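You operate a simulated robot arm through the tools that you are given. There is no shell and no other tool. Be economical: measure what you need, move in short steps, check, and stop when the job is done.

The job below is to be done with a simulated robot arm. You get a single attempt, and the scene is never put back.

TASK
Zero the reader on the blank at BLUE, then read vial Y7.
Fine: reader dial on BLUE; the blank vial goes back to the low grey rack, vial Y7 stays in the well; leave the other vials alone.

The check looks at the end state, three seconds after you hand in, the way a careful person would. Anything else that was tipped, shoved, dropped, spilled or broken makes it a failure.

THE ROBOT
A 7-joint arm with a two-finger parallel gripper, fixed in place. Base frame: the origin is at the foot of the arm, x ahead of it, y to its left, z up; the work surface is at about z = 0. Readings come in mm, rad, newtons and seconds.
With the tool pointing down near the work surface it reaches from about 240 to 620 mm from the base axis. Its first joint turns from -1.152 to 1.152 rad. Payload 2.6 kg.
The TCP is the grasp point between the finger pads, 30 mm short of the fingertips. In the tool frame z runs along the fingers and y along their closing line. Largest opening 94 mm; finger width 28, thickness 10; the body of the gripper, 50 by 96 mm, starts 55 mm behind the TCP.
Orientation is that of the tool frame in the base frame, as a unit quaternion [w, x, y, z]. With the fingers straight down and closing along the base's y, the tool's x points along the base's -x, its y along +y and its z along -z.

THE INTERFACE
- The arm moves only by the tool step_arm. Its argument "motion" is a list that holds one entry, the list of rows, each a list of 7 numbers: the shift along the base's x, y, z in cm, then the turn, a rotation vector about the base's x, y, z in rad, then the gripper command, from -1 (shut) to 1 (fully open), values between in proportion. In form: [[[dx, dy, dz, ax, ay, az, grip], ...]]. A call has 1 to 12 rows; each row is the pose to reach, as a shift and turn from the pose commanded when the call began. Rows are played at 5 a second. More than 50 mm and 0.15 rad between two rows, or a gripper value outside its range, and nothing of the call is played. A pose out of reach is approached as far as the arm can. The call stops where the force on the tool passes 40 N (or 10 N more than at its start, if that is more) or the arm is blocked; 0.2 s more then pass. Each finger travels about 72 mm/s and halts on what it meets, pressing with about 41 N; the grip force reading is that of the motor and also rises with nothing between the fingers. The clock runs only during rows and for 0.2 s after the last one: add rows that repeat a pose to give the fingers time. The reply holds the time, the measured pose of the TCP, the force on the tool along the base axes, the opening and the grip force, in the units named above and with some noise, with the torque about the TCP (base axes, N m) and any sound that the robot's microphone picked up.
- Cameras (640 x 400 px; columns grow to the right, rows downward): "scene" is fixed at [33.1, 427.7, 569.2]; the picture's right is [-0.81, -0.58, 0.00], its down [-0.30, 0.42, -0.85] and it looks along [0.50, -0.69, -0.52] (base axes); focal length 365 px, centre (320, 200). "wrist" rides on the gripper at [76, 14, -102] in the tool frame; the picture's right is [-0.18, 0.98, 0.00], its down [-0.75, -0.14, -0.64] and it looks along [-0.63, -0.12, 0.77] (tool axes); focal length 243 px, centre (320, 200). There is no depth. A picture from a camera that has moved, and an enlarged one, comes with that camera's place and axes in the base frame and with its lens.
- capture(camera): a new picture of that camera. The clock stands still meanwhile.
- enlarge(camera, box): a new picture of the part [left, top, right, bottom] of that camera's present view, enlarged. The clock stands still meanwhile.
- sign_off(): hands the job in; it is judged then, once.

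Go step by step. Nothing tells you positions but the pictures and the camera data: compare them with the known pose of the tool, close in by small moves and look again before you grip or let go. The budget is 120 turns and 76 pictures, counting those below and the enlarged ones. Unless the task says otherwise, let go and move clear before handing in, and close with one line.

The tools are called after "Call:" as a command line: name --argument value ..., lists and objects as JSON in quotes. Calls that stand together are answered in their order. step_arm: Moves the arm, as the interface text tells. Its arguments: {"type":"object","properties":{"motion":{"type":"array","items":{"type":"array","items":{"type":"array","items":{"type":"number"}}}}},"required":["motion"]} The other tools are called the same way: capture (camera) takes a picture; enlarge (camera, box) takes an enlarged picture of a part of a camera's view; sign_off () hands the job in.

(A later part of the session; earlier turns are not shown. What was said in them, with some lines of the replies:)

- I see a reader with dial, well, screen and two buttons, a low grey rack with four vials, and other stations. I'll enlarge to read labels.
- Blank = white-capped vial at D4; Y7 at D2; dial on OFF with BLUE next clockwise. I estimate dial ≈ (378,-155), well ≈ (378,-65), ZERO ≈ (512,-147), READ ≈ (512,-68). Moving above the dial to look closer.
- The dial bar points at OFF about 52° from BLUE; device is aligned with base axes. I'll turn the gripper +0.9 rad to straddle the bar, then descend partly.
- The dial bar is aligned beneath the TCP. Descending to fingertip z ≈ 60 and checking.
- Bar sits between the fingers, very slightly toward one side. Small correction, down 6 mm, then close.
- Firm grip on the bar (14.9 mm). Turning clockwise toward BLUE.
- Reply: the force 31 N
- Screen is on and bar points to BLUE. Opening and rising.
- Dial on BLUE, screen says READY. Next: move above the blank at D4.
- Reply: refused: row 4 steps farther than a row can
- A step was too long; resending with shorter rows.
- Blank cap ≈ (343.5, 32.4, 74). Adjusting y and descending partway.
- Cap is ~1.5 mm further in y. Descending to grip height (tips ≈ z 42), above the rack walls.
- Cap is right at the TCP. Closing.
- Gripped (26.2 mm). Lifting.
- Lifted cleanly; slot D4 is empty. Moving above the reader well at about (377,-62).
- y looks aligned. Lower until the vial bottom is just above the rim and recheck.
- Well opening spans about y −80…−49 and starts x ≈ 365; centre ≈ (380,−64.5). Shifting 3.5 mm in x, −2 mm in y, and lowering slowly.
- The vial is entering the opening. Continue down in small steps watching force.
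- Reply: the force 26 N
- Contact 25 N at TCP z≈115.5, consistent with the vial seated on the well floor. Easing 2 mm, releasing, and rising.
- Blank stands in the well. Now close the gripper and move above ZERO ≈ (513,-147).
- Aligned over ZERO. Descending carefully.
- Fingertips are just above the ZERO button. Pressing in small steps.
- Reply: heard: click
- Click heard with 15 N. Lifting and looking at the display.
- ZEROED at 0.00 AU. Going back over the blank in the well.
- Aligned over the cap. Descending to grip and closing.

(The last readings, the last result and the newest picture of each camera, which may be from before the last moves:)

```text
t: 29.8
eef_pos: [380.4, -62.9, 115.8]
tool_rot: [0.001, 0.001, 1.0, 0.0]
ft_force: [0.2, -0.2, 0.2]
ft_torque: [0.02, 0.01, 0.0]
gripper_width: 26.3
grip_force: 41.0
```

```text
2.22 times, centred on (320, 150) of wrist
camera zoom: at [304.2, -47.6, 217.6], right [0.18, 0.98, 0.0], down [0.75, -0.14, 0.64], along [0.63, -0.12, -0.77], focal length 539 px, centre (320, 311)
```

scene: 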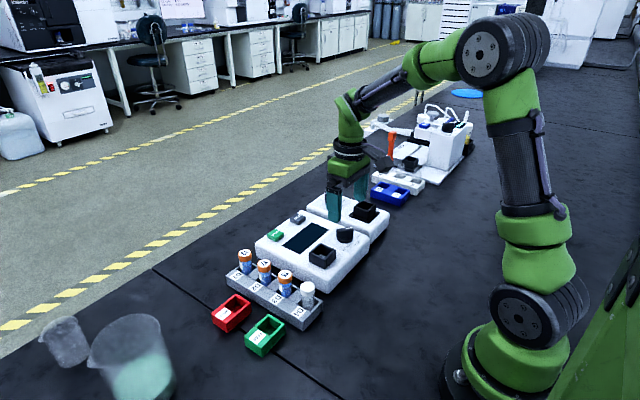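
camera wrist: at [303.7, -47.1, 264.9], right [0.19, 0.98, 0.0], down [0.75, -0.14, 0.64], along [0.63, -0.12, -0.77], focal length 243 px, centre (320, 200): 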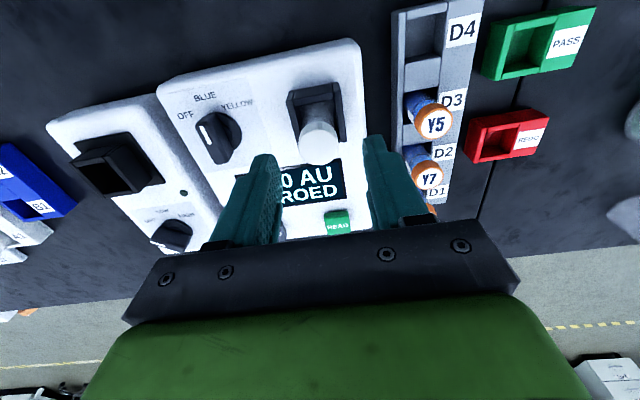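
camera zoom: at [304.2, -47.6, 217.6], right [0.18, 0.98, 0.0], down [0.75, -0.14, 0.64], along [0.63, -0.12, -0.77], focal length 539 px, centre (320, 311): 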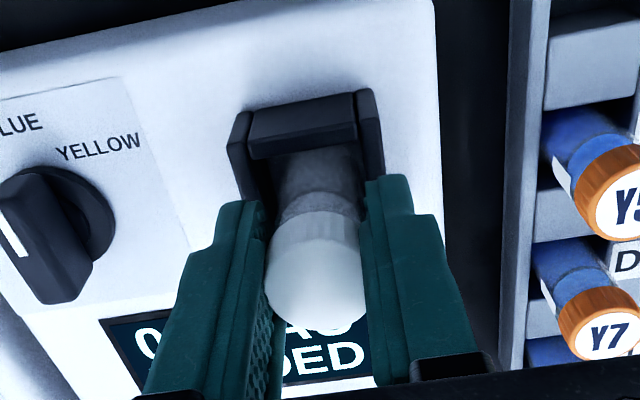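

Gripped. Lift and return above slot D4 using the reverse offset (−35.5, +96 mm).

Call:
step_arm --motion '[[[0, 0, 2, 0, 0, 0, -1], [0, 0, 4.5, 0, 0, 0, -1], [0, 0, 6.5, 0, 0, 0, -1], [-1.2, 3.2, 6.5, 0, 0, 0, -1], [-2.4, 6.4, 6.5, 0, 0, 0, -1], [-3.55, 9.6, 6.5, 0, 0, 0, -1], [-3.55, 9.6, 4, 0, 0, 0, -1], [-3.55, 9.6, 1, 0, 0, 0, -1], [-3.55, 9.6, 0, 0, 0, 0, -1], [-3.55, 9.6, 0, 0, 0, 0, -1]]]'

Call:
capture --camera "wrist"

Call:
enlarge --camera "scene" --box '[240, 220, 360, 340]'

```text
t: 32.0
eef_pos: [344.1, 33.6, 115.1]
tool_rot: [-0.001, 0.0, 1.0, 0.0]
ft_force: [0.3, 0.4, -1.1]
ft_torque: [0.03, -0.03, 0.03]
gripper_width: 25.9
grip_force: 41.2
```

```text
33 pictures are left
camera wrist: at [268.3, 48.4, 216.6], right [0.18, 0.98, 0.0], down [0.75, -0.14, 0.64], along [0.63, -0.12, -0.77], focal length 243 px, centre (320, 200)
```

wrist: 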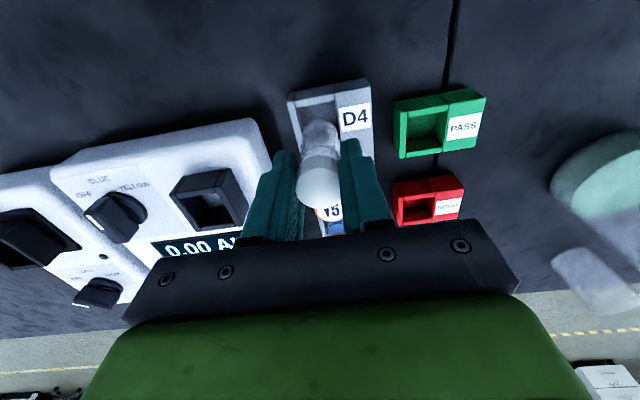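

```text
3.33 times, centred on (300, 280) of scene
camera zoom: at [33.1, 427.7, 569.2], right [-0.81, -0.58, 0.0], down [-0.3, 0.42, -0.85], along [0.5, -0.69, -0.52], focal length 1218 px, centre (387, -67)
```

zoom: 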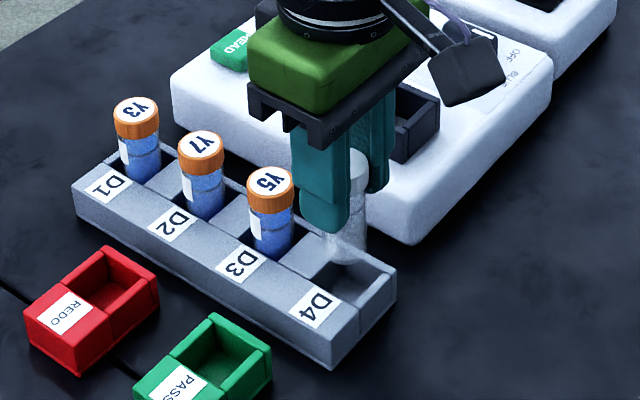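

Over D4. Lowering: first 25 mm, then the rest gently.

Call:
step_arm --motion '[[[0, 0, -1, 0, 0, 0, -1], [0, 0, -2, 0, 0, 0, -1], [0, 0, -2.8, 0, 0, 0, -1], [0, 0, -2.8, 0, 0, 0, -1]]]'

Call:
enlarge --camera "scene" --box '[270, 250, 350, 330]'

Call:
enlarge --camera "wrist" --box '[240, 60, 400, 240]'

```text
t: 33.0
eef_pos: [344.4, 32.8, 87.7]
tool_rot: [0.0, 0.001, 1.0, 0.0]
ft_force: [-0.2, -0.7, -0.5]
ft_torque: [-0.01, 0.01, 0.0]
gripper_width: 26.1
grip_force: 41.0
```

```text
5.00 times, centred on (310, 290) of scene
camera zoom: at [33.1, 427.7, 569.2], right [-0.81, -0.58, 0.0], down [-0.3, 0.42, -0.85], along [0.5, -0.69, -0.52], focal length 1826 px, centre (370, -250)
```

zoom: 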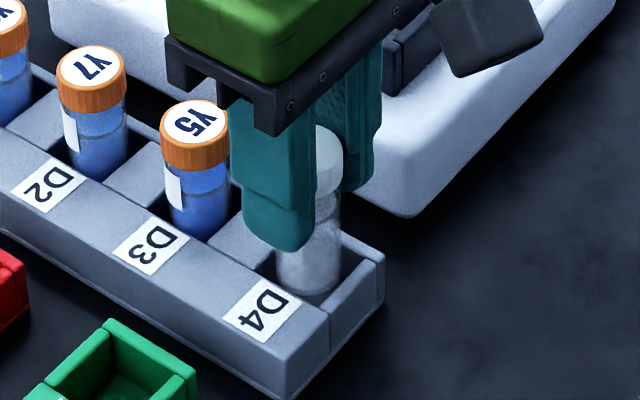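

```text
2.22 times, centred on (320, 150) of wrist
camera zoom: at [268.9, 47.9, 189.4], right [0.18, 0.98, 0.0], down [0.75, -0.14, 0.64], along [0.63, -0.12, -0.77], focal length 539 px, centre (320, 311)
```

zoom: 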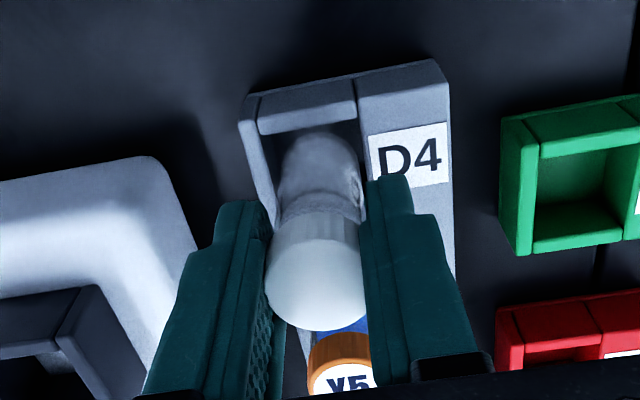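

It's entering the slot. Lowering the remaining ~16 mm.

Call:
step_arm --motion '[[[0, 0, -0.6, 0, 0, 0, -1], [0, 0, -1.2, 0, 0, 0, -1], [0, 0, -1.5, 0, 0, 0, -1], [0, 0, -1.7, 0, 0, 0, -1], [0, 0, -1.7, 0, 0, 0, -1]]]'

```text
t: 34.2
eef_pos: [345.2, 32.6, 71.0]
tool_rot: [0.0, 0.001, 1.0, 0.0]
ft_force: [0.3, 0.4, -0.3]
ft_torque: [-0.02, -0.01, 0.02]
gripper_width: 25.7
grip_force: 41.0
```

Call:
step_arm --motion '[[[0, 0, -0.1, 0, 0, 0, -1], [0, 0, -0.2, 0, 0, 0, -1], [0, 0, -0.2, 0, 0, 0, -1]]]'

```text
t: 35.0
eef_pos: [345.2, 33.1, 69.2]
tool_rot: [0.0, 0.001, 1.0, -0.001]
ft_force: [-3.1, -0.1, 11.1]
ft_torque: [0.03, 0.24, 0.02]
gripper_width: 26.1
grip_force: 40.8
```

Floor contact (11 N). Releasing and rising.

Call:
step_arm --motion '[[[0, 0, 0.1, 0, 0, 0, -1], [0, 0, 0.1, 0, 0, 0, -0.6], [0, 0, 0.1, 0, 0, 0, -0.2], [0, 0, 0.1, 0, 0, 0, 0.1], [0, 0, 0.1, 0, 0, 0, 0.1], [0, 0, 3, 0, 0, 0, 0.1], [0, 0, 6, 0, 0, 0, 0.1], [0, 0, 9, 0, 0, 0, 0.1], [0, 0, 9, 0, 0, 0, 0.1]]]'

Call:
enlarge --camera "scene" --box '[220, 200, 380, 340]'

Call:
capture --camera "wrist"

```text
t: 37.0
eef_pos: [343.3, 33.0, 158.1]
tool_rot: [0.0, 0.0, 1.0, 0.0]
ft_force: [-1.2, 0.2, 0.7]
ft_torque: [0.01, 0.02, 0.02]
gripper_width: 51.6
grip_force: 0.0
```

```text
2.86 times, centred on (300, 270) of scene
camera zoom: at [33.1, 427.7, 569.2], right [-0.81, -0.58, 0.0], down [-0.3, 0.42, -0.85], along [0.5, -0.69, -0.52], focal length 1044 px, centre (377, 0)
```

zoom: 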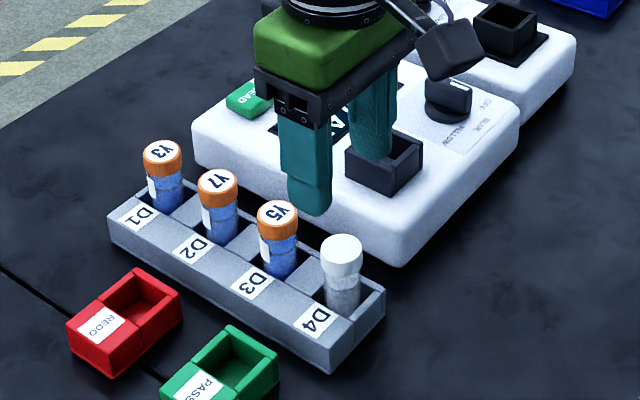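

```text
28 pictures are left
camera wrist: at [268.1, 47.6, 260.4], right [0.18, 0.98, 0.0], down [0.75, -0.14, 0.64], along [0.63, -0.12, -0.77], focal length 243 px, centre (320, 200)
```

wrist: 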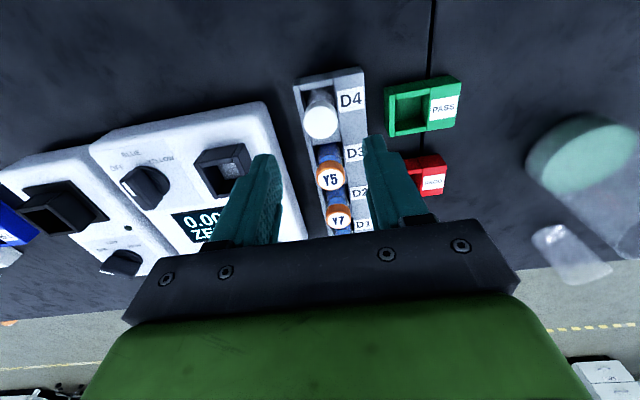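

Blank is back at D4. Moving above Y7 (≈ x 445, y 33).

Call:
step_arm --motion '[[[4, 0, 0, 0, 0, 0, 0.1], [8, 0, 0, 0, 0, 0, 0.1], [10, 0, -1, 0, 0, 0, 0.1], [10, 0, -3, 0, 0, 0, 0.1], [10, 0, -3, 0, 0, 0, 0.1]]]'

Call:
capture --camera "wrist"

```text
t: 38.2
eef_pos: [444.8, 32.0, 128.6]
tool_rot: [0.0, 0.001, 1.0, 0.0]
ft_force: [-0.3, 0.3, 0.2]
ft_torque: [-0.02, 0.01, 0.03]
gripper_width: 51.6
grip_force: 0.0
```

```text
27 pictures are left
camera wrist: at [368.4, 47.6, 230.2], right [0.18, 0.98, 0.0], down [0.75, -0.14, 0.64], along [0.63, -0.12, -0.77], focal length 243 px, centre (320, 200)
```

wrist: 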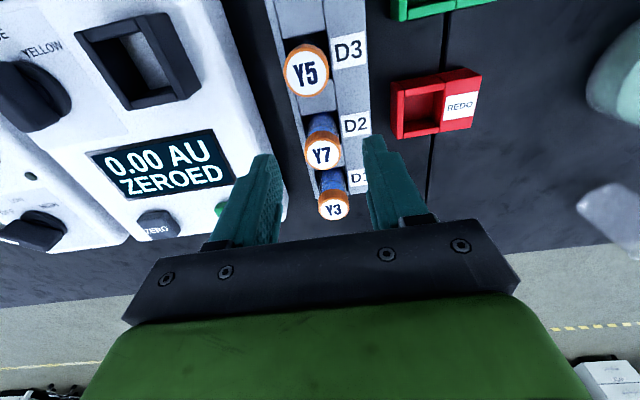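

Y7 cap ≈ (452.5, 33). Shifting +8 mm in x and descending partly.

Call:
step_arm --motion '[[[0.8, 0.05, 0, 0, 0, 0, 0.1], [0.8, 0.05, -2, 0, 0, 0, 0.1], [0.8, 0.05, -3, 0, 0, 0, 0.1], [0.8, 0.05, -3, 0, 0, 0, 0.1]]]'

Call:
capture --camera "wrist"

Call:
enlarge --camera "scene" --box '[220, 200, 340, 320]'

```text
t: 39.2
eef_pos: [452.7, 32.5, 98.6]
tool_rot: [0.0, 0.001, 1.0, -0.001]
ft_force: [0.3, 0.1, -0.1]
ft_torque: [0.03, -0.04, 0.0]
gripper_width: 51.5
grip_force: 0.1
```

```text
26 pictures are left
camera wrist: at [376.3, 48.3, 200.6], right [0.19, 0.98, 0.0], down [0.75, -0.14, 0.64], along [0.63, -0.12, -0.77], focal length 243 px, centre (320, 200)
```

wrist: 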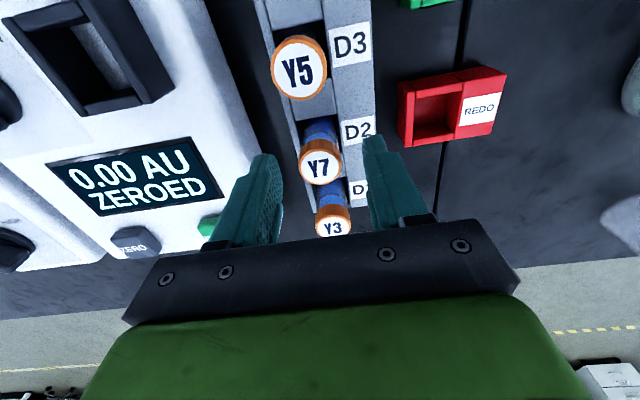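

```text
3.33 times, centred on (280, 260) of scene
camera zoom: at [33.1, 427.7, 569.2], right [-0.81, -0.58, 0.0], down [-0.3, 0.42, -0.85], along [0.5, -0.69, -0.52], focal length 1218 px, centre (453, 0)
```

zoom: 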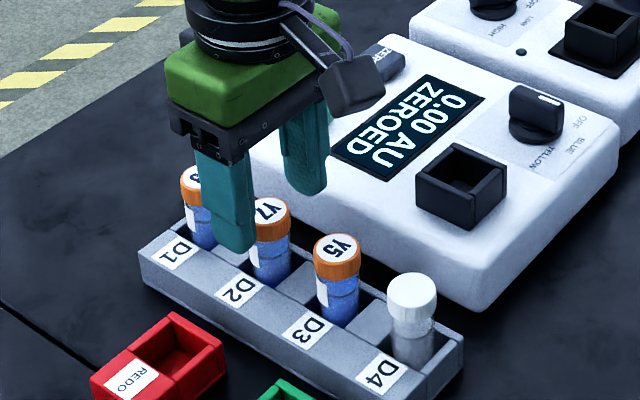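

Aligned over Y7. Down to grip height and close.

Call:
step_arm --motion '[[[0.05, 0.05, -1.2, 0, 0, 0, 0.1], [0.05, 0.05, -2.4, 0, 0, 0, 0.1], [0.05, 0.05, -2.75, 0, 0, 0, 0.1], [0.05, 0.05, -2.75, 0, 0, 0, -0.3], [0.05, 0.05, -2.75, 0, 0, 0, -1], [0.05, 0.05, -2.75, 0, 0, 0, -1], [0.05, 0.05, -2.75, 0, 0, 0, -1], [0.05, 0.05, -2.75, 0, 0, 0, -1]]]'

Call:
enlarge --camera "wrist" --box '[240, 60, 400, 240]'

```text
t: 41.0
eef_pos: [453.4, 32.6, 70.8]
tool_rot: [0.0, -0.001, 1.0, 0.0]
ft_force: [-0.3, 0.5, 0.2]
ft_torque: [0.01, -0.03, 0.0]
gripper_width: 26.1
grip_force: 41.0
```

```text
2.22 times, centred on (320, 150) of wrist
camera zoom: at [377.2, 48.4, 173.3], right [0.18, 0.98, 0.0], down [0.75, -0.14, 0.64], along [0.63, -0.12, -0.77], focal length 539 px, centre (320, 311)
```

zoom: 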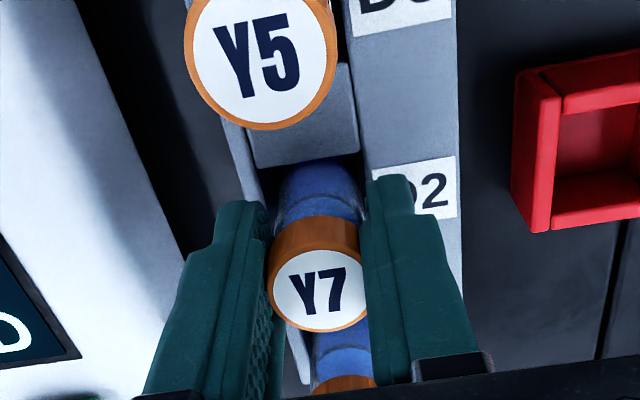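

Y7 gripped (26.1 mm). Lift and carry above the well.

Call:
step_arm --motion '[[[0, 0, 2.5, 0, 0, 0, -1], [0, 0, 6, 0, 0, 0, -1], [0, 0, 10, 0, 0, 0, -1], [-1, -3, 10, 0, 0, 0, -1], [-3, -6, 10, 0, 0, 0, -1], [-5.2, -8.2, 10, 0, 0, 0, -1], [-7.3, -9.7, 10, 0, 0, 0, -1], [-7.3, -9.7, 9, 0, 0, 0, -1], [-7.3, -9.7, 7.5, 0, 0, 0, -1], [-7.3, -9.7, 7.5, 0, 0, 0, -1]]]'

Call:
enlarge --camera "wrist" --box '[260, 60, 400, 180]'

Call:
enlarge --camera "scene" --box '[250, 180, 370, 280]'

```text
t: 43.2
eef_pos: [380.1, -63.3, 145.3]
tool_rot: [-0.001, 0.0, 1.0, 0.0]
ft_force: [0.7, -0.1, -0.4]
ft_torque: [0.01, 0.01, 0.0]
gripper_width: 26.1
grip_force: 41.1
```

```text
3.33 times, centred on (330, 120) of wrist
camera zoom: at [303.5, -48.2, 247.5], right [0.18, 0.98, 0.0], down [0.75, -0.14, 0.64], along [0.63, -0.12, -0.77], focal length 809 px, centre (287, 467)
```

zoom: 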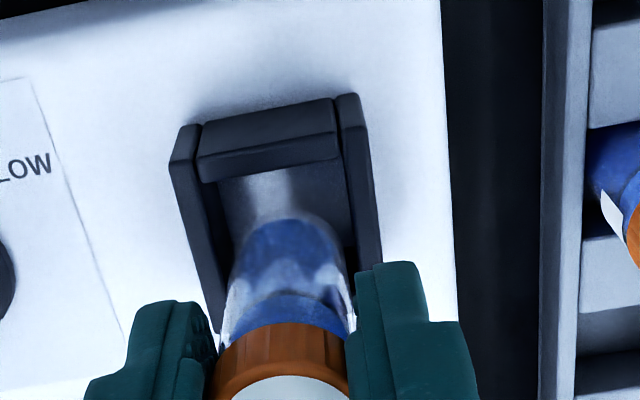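

```text
4.00 times, centred on (310, 230) of scene
camera zoom: at [33.1, 427.7, 569.2], right [-0.81, -0.58, 0.0], down [-0.3, 0.42, -0.85], along [0.5, -0.69, -0.52], focal length 1461 px, centre (360, 80)
```

zoom: 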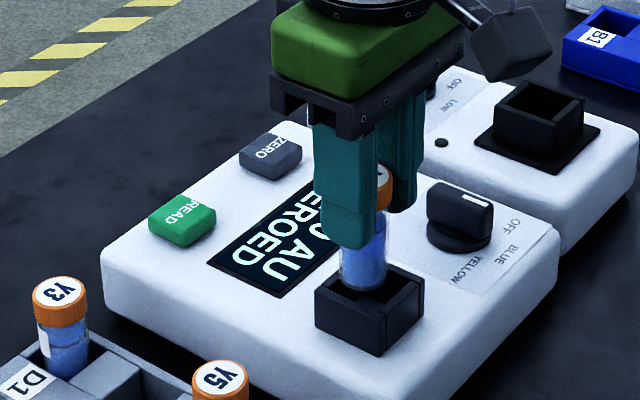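

Same relation as with the blank. Lowering into the well.

Call:
step_arm --motion '[[[0, 0, -0.6, 0, 0, 0, -1], [0, 0, -1.2, 0, 0, 0, -1], [0, 0, -1.8, 0, 0, 0, -1], [0, 0, -2.3, 0, 0, 0, -1], [0, 0, -2.7, 0, 0, 0, -1], [0, 0, -2.7, 0, 0, 0, -1]]]'

```text
t: 44.6
eef_pos: [380.7, -63.9, 121.1]
tool_rot: [0.002, 0.001, 1.0, 0.0]
ft_force: [-8.6, -3.1, 38.5]
ft_torque: [-0.08, -0.21, -0.02]
gripper_width: 25.5
grip_force: 40.6
```

Contact came ~4 mm earlier than with the blank. Backing off slightly and looking.

Call:
step_arm --motion '[[[0, 0, 0.2, 0, 0, 0, -1], [0, 0, 0.4, 0, 0, 0, -1]]]'

Call:
enlarge --camera "wrist" --box '[260, 60, 400, 180]'

Call:
enlarge --camera "scene" --box '[290, 190, 370, 270]'

```text
t: 45.2
eef_pos: [379.2, -62.3, 120.5]
tool_rot: [-0.004, 0.0, 1.0, 0.001]
ft_force: [-0.1, 0.5, 0.3]
ft_torque: [-0.02, -0.01, 0.01]
gripper_width: 25.9
grip_force: 41.4
```

```text
3.33 times, centred on (330, 120) of wrist
camera zoom: at [302.9, -47.4, 223.5], right [0.18, 0.98, 0.0], down [0.76, -0.14, 0.64], along [0.63, -0.12, -0.77], focal length 809 px, centre (287, 467)
```

zoom: 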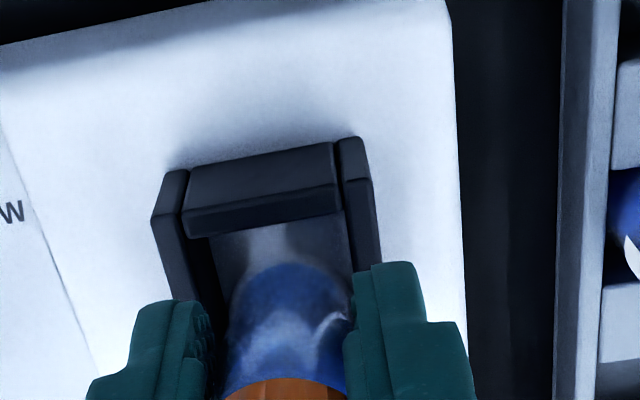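

```text
5.00 times, centred on (330, 230) of scene
camera zoom: at [33.1, 427.7, 569.2], right [-0.81, -0.58, 0.0], down [-0.3, 0.42, -0.85], along [0.5, -0.69, -0.52], focal length 1826 px, centre (270, 50)
```

zoom: 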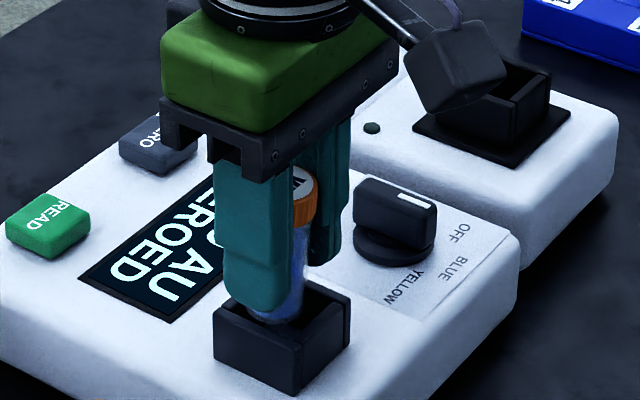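

The vial looks tilted in the grip. Looking at the whole picture before doing anything.

Call:
enlarge --camera "wrist" --box '[230, 80, 410, 260]'

Call:
enlarge --camera "scene" --box '[310, 205, 350, 265]'

```text
2.22 times, centred on (320, 170) of wrist
camera zoom: at [302.9, -47.4, 223.5], right [0.18, 0.98, 0.0], down [0.76, -0.14, 0.64], along [0.63, -0.12, -0.77], focal length 539 px, centre (320, 267)
```

zoom: 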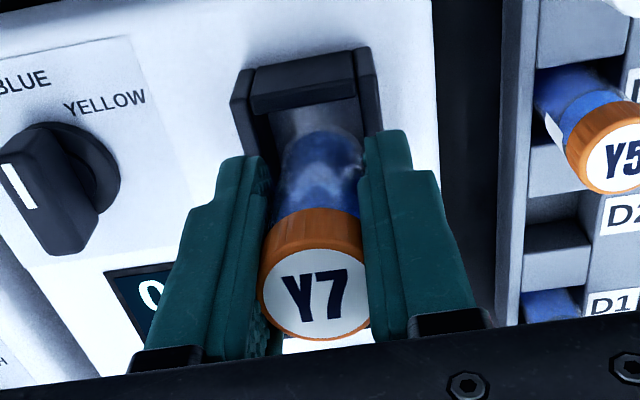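

```text
6.67 times, centred on (330, 235) of scene
camera zoom: at [33.1, 427.7, 569.2], right [-0.81, -0.58, 0.0], down [-0.3, 0.42, -0.85], along [0.5, -0.69, -0.52], focal length 2435 px, centre (253, -33)
```

zoom: 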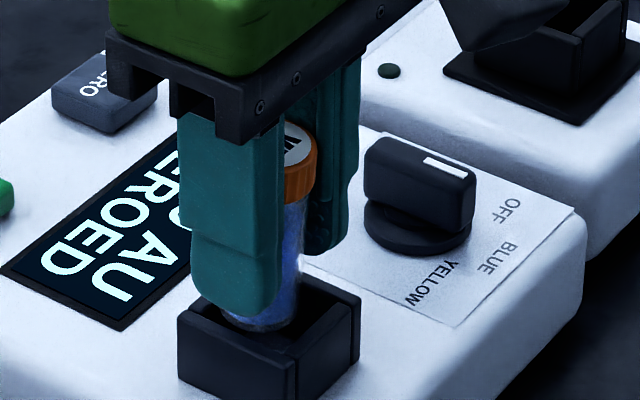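

Y7's bottom edge caught the far (+x) wall, tilting the vial about the finger axis. Lifting clear to measure the tilt.

Call:
step_arm --motion '[[[0, 0, 1, 0, 0, 0, -1], [0, 0, 2.5, 0, 0, 0, -1], [0, 0, 4.5, 0, 0, 0, -1], [0, 0, 4.5, 0, 0, 0, -1]]]'

Call:
enlarge --camera "scene" --box '[290, 170, 370, 270]'

Call:
enlarge --camera "wrist" --box '[230, 70, 410, 250]'

```text
t: 46.2
eef_pos: [380.1, -63.7, 168.6]
tool_rot: [0.0, -0.001, 1.0, 0.0]
ft_force: [-0.5, -0.2, -0.4]
ft_torque: [-0.02, 0.01, -0.02]
gripper_width: 25.7
grip_force: 41.3
```

```text
4.00 times, centred on (330, 220) of scene
camera zoom: at [33.1, 427.7, 569.2], right [-0.81, -0.58, 0.0], down [-0.3, 0.42, -0.85], along [0.5, -0.69, -0.52], focal length 1461 px, centre (280, 120)
```

zoom: 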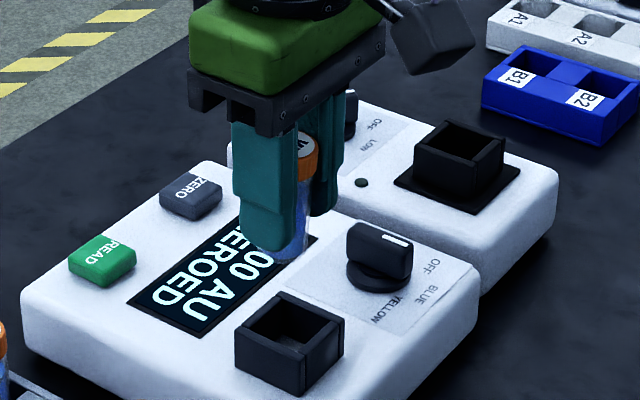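

```text
2.22 times, centred on (320, 160) of wrist
camera zoom: at [304.1, -48.6, 270.3], right [0.18, 0.98, 0.0], down [0.75, -0.14, 0.64], along [0.63, -0.12, -0.77], focal length 539 px, centre (320, 289)
```

zoom: 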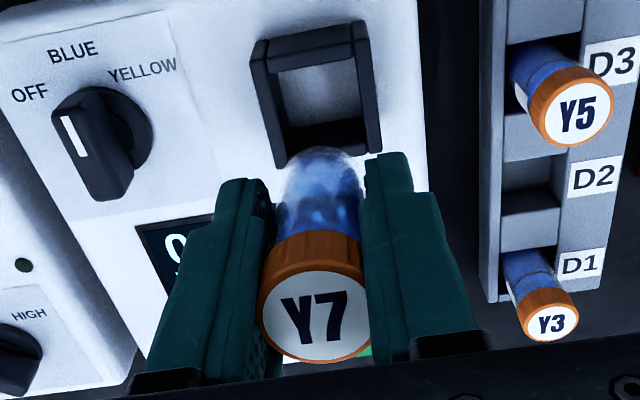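

The catch pushed Y7 ~17 mm up in the grip and leaned it a few degrees (bottom toward +x, ≈ 385). Tilting the tool 0.08 rad about y to set it upright, then checking.

Call:
step_arm --motion '[[[0, 0, 0, 0, 0.04, 0, -1], [0, 0, 0, 0, 0.08, 0, -1], [0, 0, -1.5, 0, 0.08, 0, -1], [0, 0, -2.5, 0, 0.08, 0, -1], [0, 0, -2.5, 0, 0.08, 0, -1]]]'

Call:
enlarge --camera "wrist" --box '[230, 70, 410, 250]'

Call:
enlarge --camera "scene" --box '[300, 190, 360, 270]'

```text
t: 47.4
eef_pos: [380.8, -63.0, 142.7]
tool_rot: [-0.04, 0.0, 0.999, 0.0]
ft_force: [1.1, 0.7, 0.0]
ft_torque: [0.0, -0.01, 0.01]
gripper_width: 26.0
grip_force: 41.1
```

```text
2.22 times, centred on (320, 160) of wrist
camera zoom: at [312.6, -48.4, 250.6], right [0.18, 0.98, -0.01], down [0.8, -0.14, 0.58], along [0.57, -0.12, -0.81], focal length 539 px, centre (320, 289)
```

zoom: 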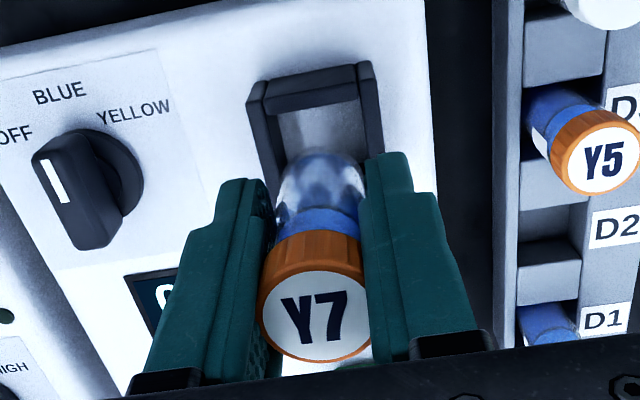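

```text
5.00 times, centred on (330, 230) of scene
camera zoom: at [33.1, 427.7, 569.2], right [-0.81, -0.58, 0.0], down [-0.3, 0.42, -0.85], along [0.5, -0.69, -0.52], focal length 1826 px, centre (270, 50)
```

zoom: 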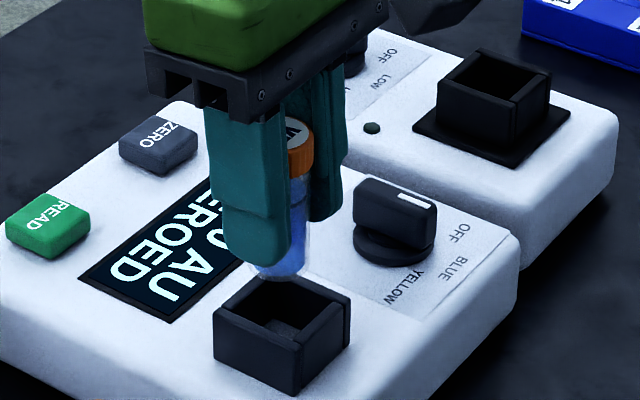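

The vial is upright now, bottom slightly +x of centre (~2–3 mm). Shifting −2 mm and lowering to just above the rim for a check.

Call:
step_arm --motion '[[[-0.2, 0, -0.8, 0, 0, 0, -1], [-0.2, 0, -1.6, 0, 0, 0, -1], [-0.2, 0, -2.2, 0, 0, 0, -1], [-0.2, 0, -2.2, 0, 0, 0, -1]]]'

Call:
enlarge --camera "wrist" --box '[270, 70, 390, 190]'

Call:
enlarge --camera "scene" --box '[300, 190, 360, 270]'

```text
t: 48.4
eef_pos: [377.7, -62.6, 122.0]
tool_rot: [-0.04, 0.001, 0.999, 0.0]
ft_force: [-0.1, 0.5, -0.2]
ft_torque: [-0.02, 0.0, -0.02]
gripper_width: 26.2
grip_force: 41.0
```

```text
3.33 times, centred on (330, 130) of wrist
camera zoom: at [310.3, -48.1, 228.9], right [0.18, 0.98, -0.01], down [0.8, -0.14, 0.58], along [0.57, -0.12, -0.81], focal length 809 px, centre (287, 433)
```

zoom: 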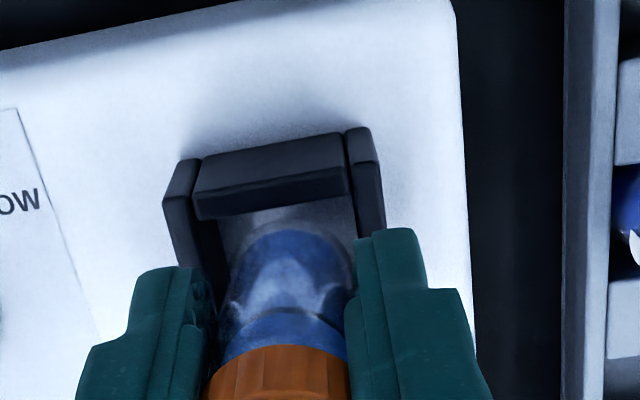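

```text
5.00 times, centred on (330, 230) of scene
camera zoom: at [33.1, 427.7, 569.2], right [-0.81, -0.58, 0.0], down [-0.3, 0.42, -0.85], along [0.5, -0.69, -0.52], focal length 1826 px, centre (270, 50)
```

zoom: 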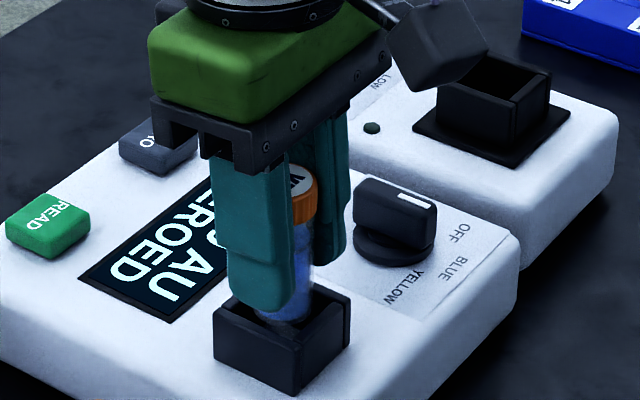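

Bottom is centred within the opening (≈3 mm gap at near side, more at far). Lowering gently.

Call:
step_arm --motion '[[[0.05, 0, -0.4, 0, 0, 0, -1], [0.05, 0, -0.8, 0, 0, 0, -1], [0.05, 0, -1.2, 0, 0, 0, -1], [0.05, 0, -1.2, 0, 0, 0, -1]]]'

```text
t: 49.4
eef_pos: [377.4, -63.8, 108.9]
tool_rot: [-0.04, 0.001, 0.999, 0.0]
ft_force: [0.3, 0.0, -0.6]
ft_torque: [-0.06, 0.0, -0.01]
gripper_width: 25.8
grip_force: 40.9
```

No contact force, so it's inside. A little further, then check before release.

Call:
step_arm --motion '[[[0, 0, -0.2, 0, 0, 0, -1], [0, 0, -0.4, 0, 0, 0, -1], [0, 0, -0.5, 0, 0, 0, -1], [0, 0, -0.5, 0, 0, 0, -1]]]'

Call:
enlarge --camera "scene" --box '[300, 190, 360, 270]'

```text
t: 50.3
eef_pos: [379.0, -62.7, 107.5]
tool_rot: [-0.038, 0.003, 0.999, 0.001]
ft_force: [-1.3, 0.7, 3.8]
ft_torque: [0.03, -0.03, -0.03]
gripper_width: 25.7
grip_force: 41.0
stopped in row 4: the force on the tool passed its limit at 42 N (the readings are from after the stop); the commanded pose is now the measured one
```

```text
5.00 times, centred on (330, 230) of scene
camera zoom: at [33.1, 427.7, 569.2], right [-0.81, -0.58, 0.0], down [-0.3, 0.42, -0.85], along [0.5, -0.69, -0.52], focal length 1826 px, centre (270, 50)
```

zoom: 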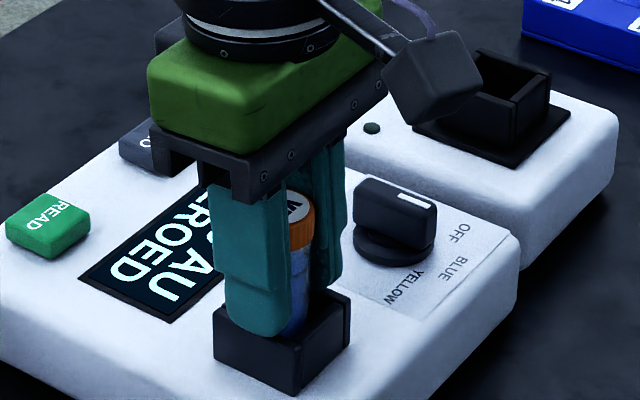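

The fingertips have met the rim; the vial is about 15 mm inside the well, roughly 1 cm above its floor and upright. Easing off and releasing so it slides down the guide.

Call:
step_arm --motion '[[[0, 0, 0.05, 0, 0, 0, -0.7], [0, 0, 0.05, 0, 0, 0, -0.42], [0, 0, 0.05, 0, 0, 0, -0.3], [0, 0, 0.05, 0, 0, 0, -0.2], [0, 0, 0.05, 0, 0, 0, -0.1]]]'

Call:
enlarge --camera "scene" --box '[300, 190, 360, 270]'

```text
t: 51.5
eef_pos: [379.1, -63.6, 107.5]
tool_rot: [-0.038, 0.001, 0.999, 0.0]
ft_force: [0.2, -0.3, -0.1]
ft_torque: [0.01, -0.02, 0.0]
gripper_width: 42.3
grip_force: 0.1
```

```text
5.00 times, centred on (330, 230) of scene
camera zoom: at [33.1, 427.7, 569.2], right [-0.81, -0.58, 0.0], down [-0.3, 0.42, -0.85], along [0.5, -0.69, -0.52], focal length 1826 px, centre (270, 50)
```

zoom: 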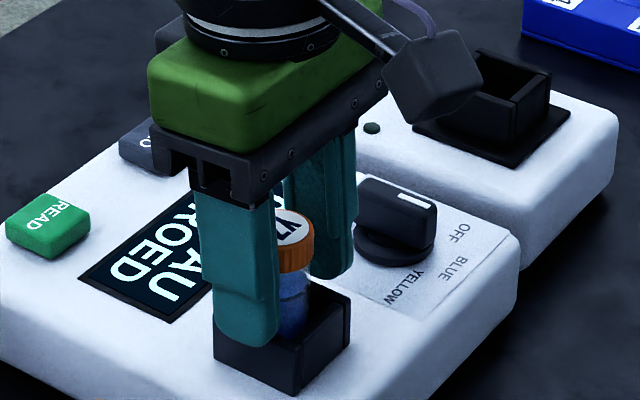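

Y7 is now seated at the same height as the blank was. Rising, levelling the tool and heading above READ (≈ 511, −67).

Call:
step_arm --motion '[[[0, 0, 2, 0, 0, 0, 0], [0, 0, 5, 0, 0, 0, 0], [0, 0, 8, 0, -0.04, 0, 0], [2, 0, 8, 0, -0.08, 0, -0.5], [5, 0, 8, 0, -0.08, 0, -1], [8.5, 0, 7, 0, -0.08, 0, -1], [11.5, -0.3, 6, 0, -0.08, 0, -1], [13.2, -0.4, 4, 0, -0.08, 0, -1], [13.2, -0.4, 2.5, 0, -0.08, 0, -1], [13.2, -0.4, 2.5, 0, -0.08, 0, -1]]]'

Call:
capture --camera "wrist"

Call:
enlarge --camera "scene" --box '[230, 180, 390, 300]'

```text
t: 53.7
eef_pos: [511.9, -68.2, 132.3]
tool_rot: [0.002, 0.002, 1.0, 0.001]
ft_force: [0.3, -0.5, 0.4]
ft_torque: [-0.02, -0.03, 0.01]
gripper_width: 0.1
grip_force: 33.5
```

```text
9 pictures are left
camera wrist: at [435.3, -52.6, 234.0], right [0.19, 0.98, 0.0], down [0.75, -0.14, 0.65], along [0.63, -0.12, -0.76], focal length 243 px, centre (320, 200)
```

wrist: 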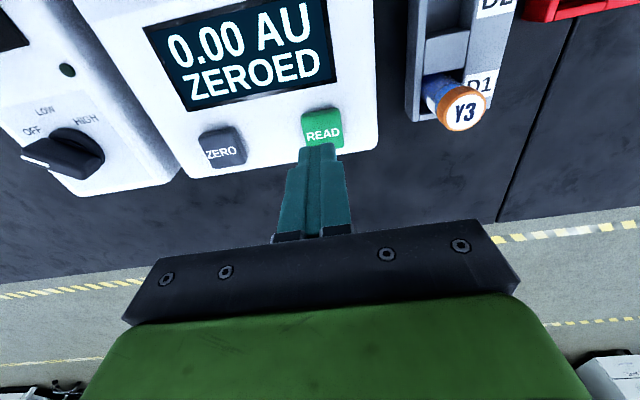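

```text
3.33 times, centred on (310, 240) of scene
camera zoom: at [33.1, 427.7, 569.2], right [-0.81, -0.58, 0.0], down [-0.3, 0.42, -0.85], along [0.5, -0.69, -0.52], focal length 1218 px, centre (353, 67)
```

zoom: 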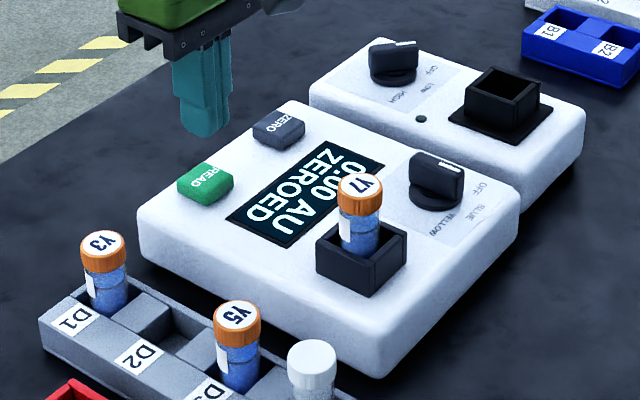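

Y7 stands upright in the well. READ is ~3 mm in +y; descending and pressing.

Call:
step_arm --motion '[[[0, 0.3, -1.5, 0, 0, 0, -1], [0, 0.3, -3, 0, 0, 0, -1], [0, 0.3, -4, 0, 0, 0, -1], [0, 0.3, -4.2, 0, 0, 0, -1], [0, 0.3, -4.4, 0, 0, 0, -1], [0, 0.3, -4.6, 0, 0, 0, -1], [0, 0.3, -4.8, 0, 0, 0, -1]]]'

```text
t: 55.3
eef_pos: [511.5, -64.8, 85.7]
tool_rot: [0.003, 0.002, 1.0, 0.001]
ft_force: [-5.9, -0.3, 15.2]
ft_torque: [0.03, 0.3, -0.03]
gripper_width: 0.0
grip_force: 32.9
heard: click
```

Click heard. Lifting away and checking the display and all vials.

Call:
step_arm --motion '[[[0, 0, 0.5, 0, 0, 0, -1], [0, 0, 3, 0, 0, 0, -1], [0, 0, 7, 0, 0, 0, -1], [0, 0, 11, 0, 0, 0, -1], [0, 0, 15, 0, 0, 0, -1], [0, 0, 15, 0, 0, 0, -1]]]'

Call:
enlarge --camera "scene" --box '[210, 180, 390, 340]'

```text
t: 56.7
eef_pos: [511.8, -64.2, 234.2]
tool_rot: [0.002, 0.001, 1.0, 0.0]
ft_force: [-1.0, 0.2, -0.5]
ft_torque: [-0.02, 0.02, -0.01]
gripper_width: 0.0
grip_force: 32.9
```

```text
2.50 times, centred on (300, 260) of scene
camera zoom: at [33.1, 427.7, 569.2], right [-0.81, -0.58, 0.0], down [-0.3, 0.42, -0.85], along [0.5, -0.69, -0.52], focal length 913 px, centre (370, 50)
```

zoom: 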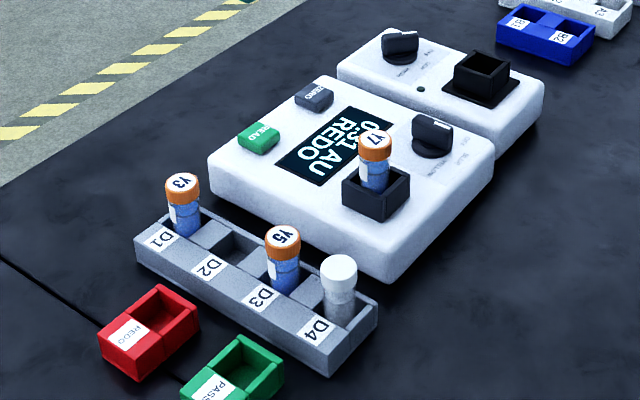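

The display shows a reading of about 0.x1 AU with the verdict REDO. The blank is back in D4, Y7 stands in the well, the dial is on BLUE and the arm is clear, so I'm handing in.

Call:
sign_off

```text
The job is handed in.
```

The reader was zeroed on the blank at BLUE and vial Y7 was read with the verdict REDO. While going in, Y7 caught the well rim and tilted in the grip; I straightened it and let it slide about 1 cm into the well, where it stands upright. The blank is back in D4 and the other vials were left alone.
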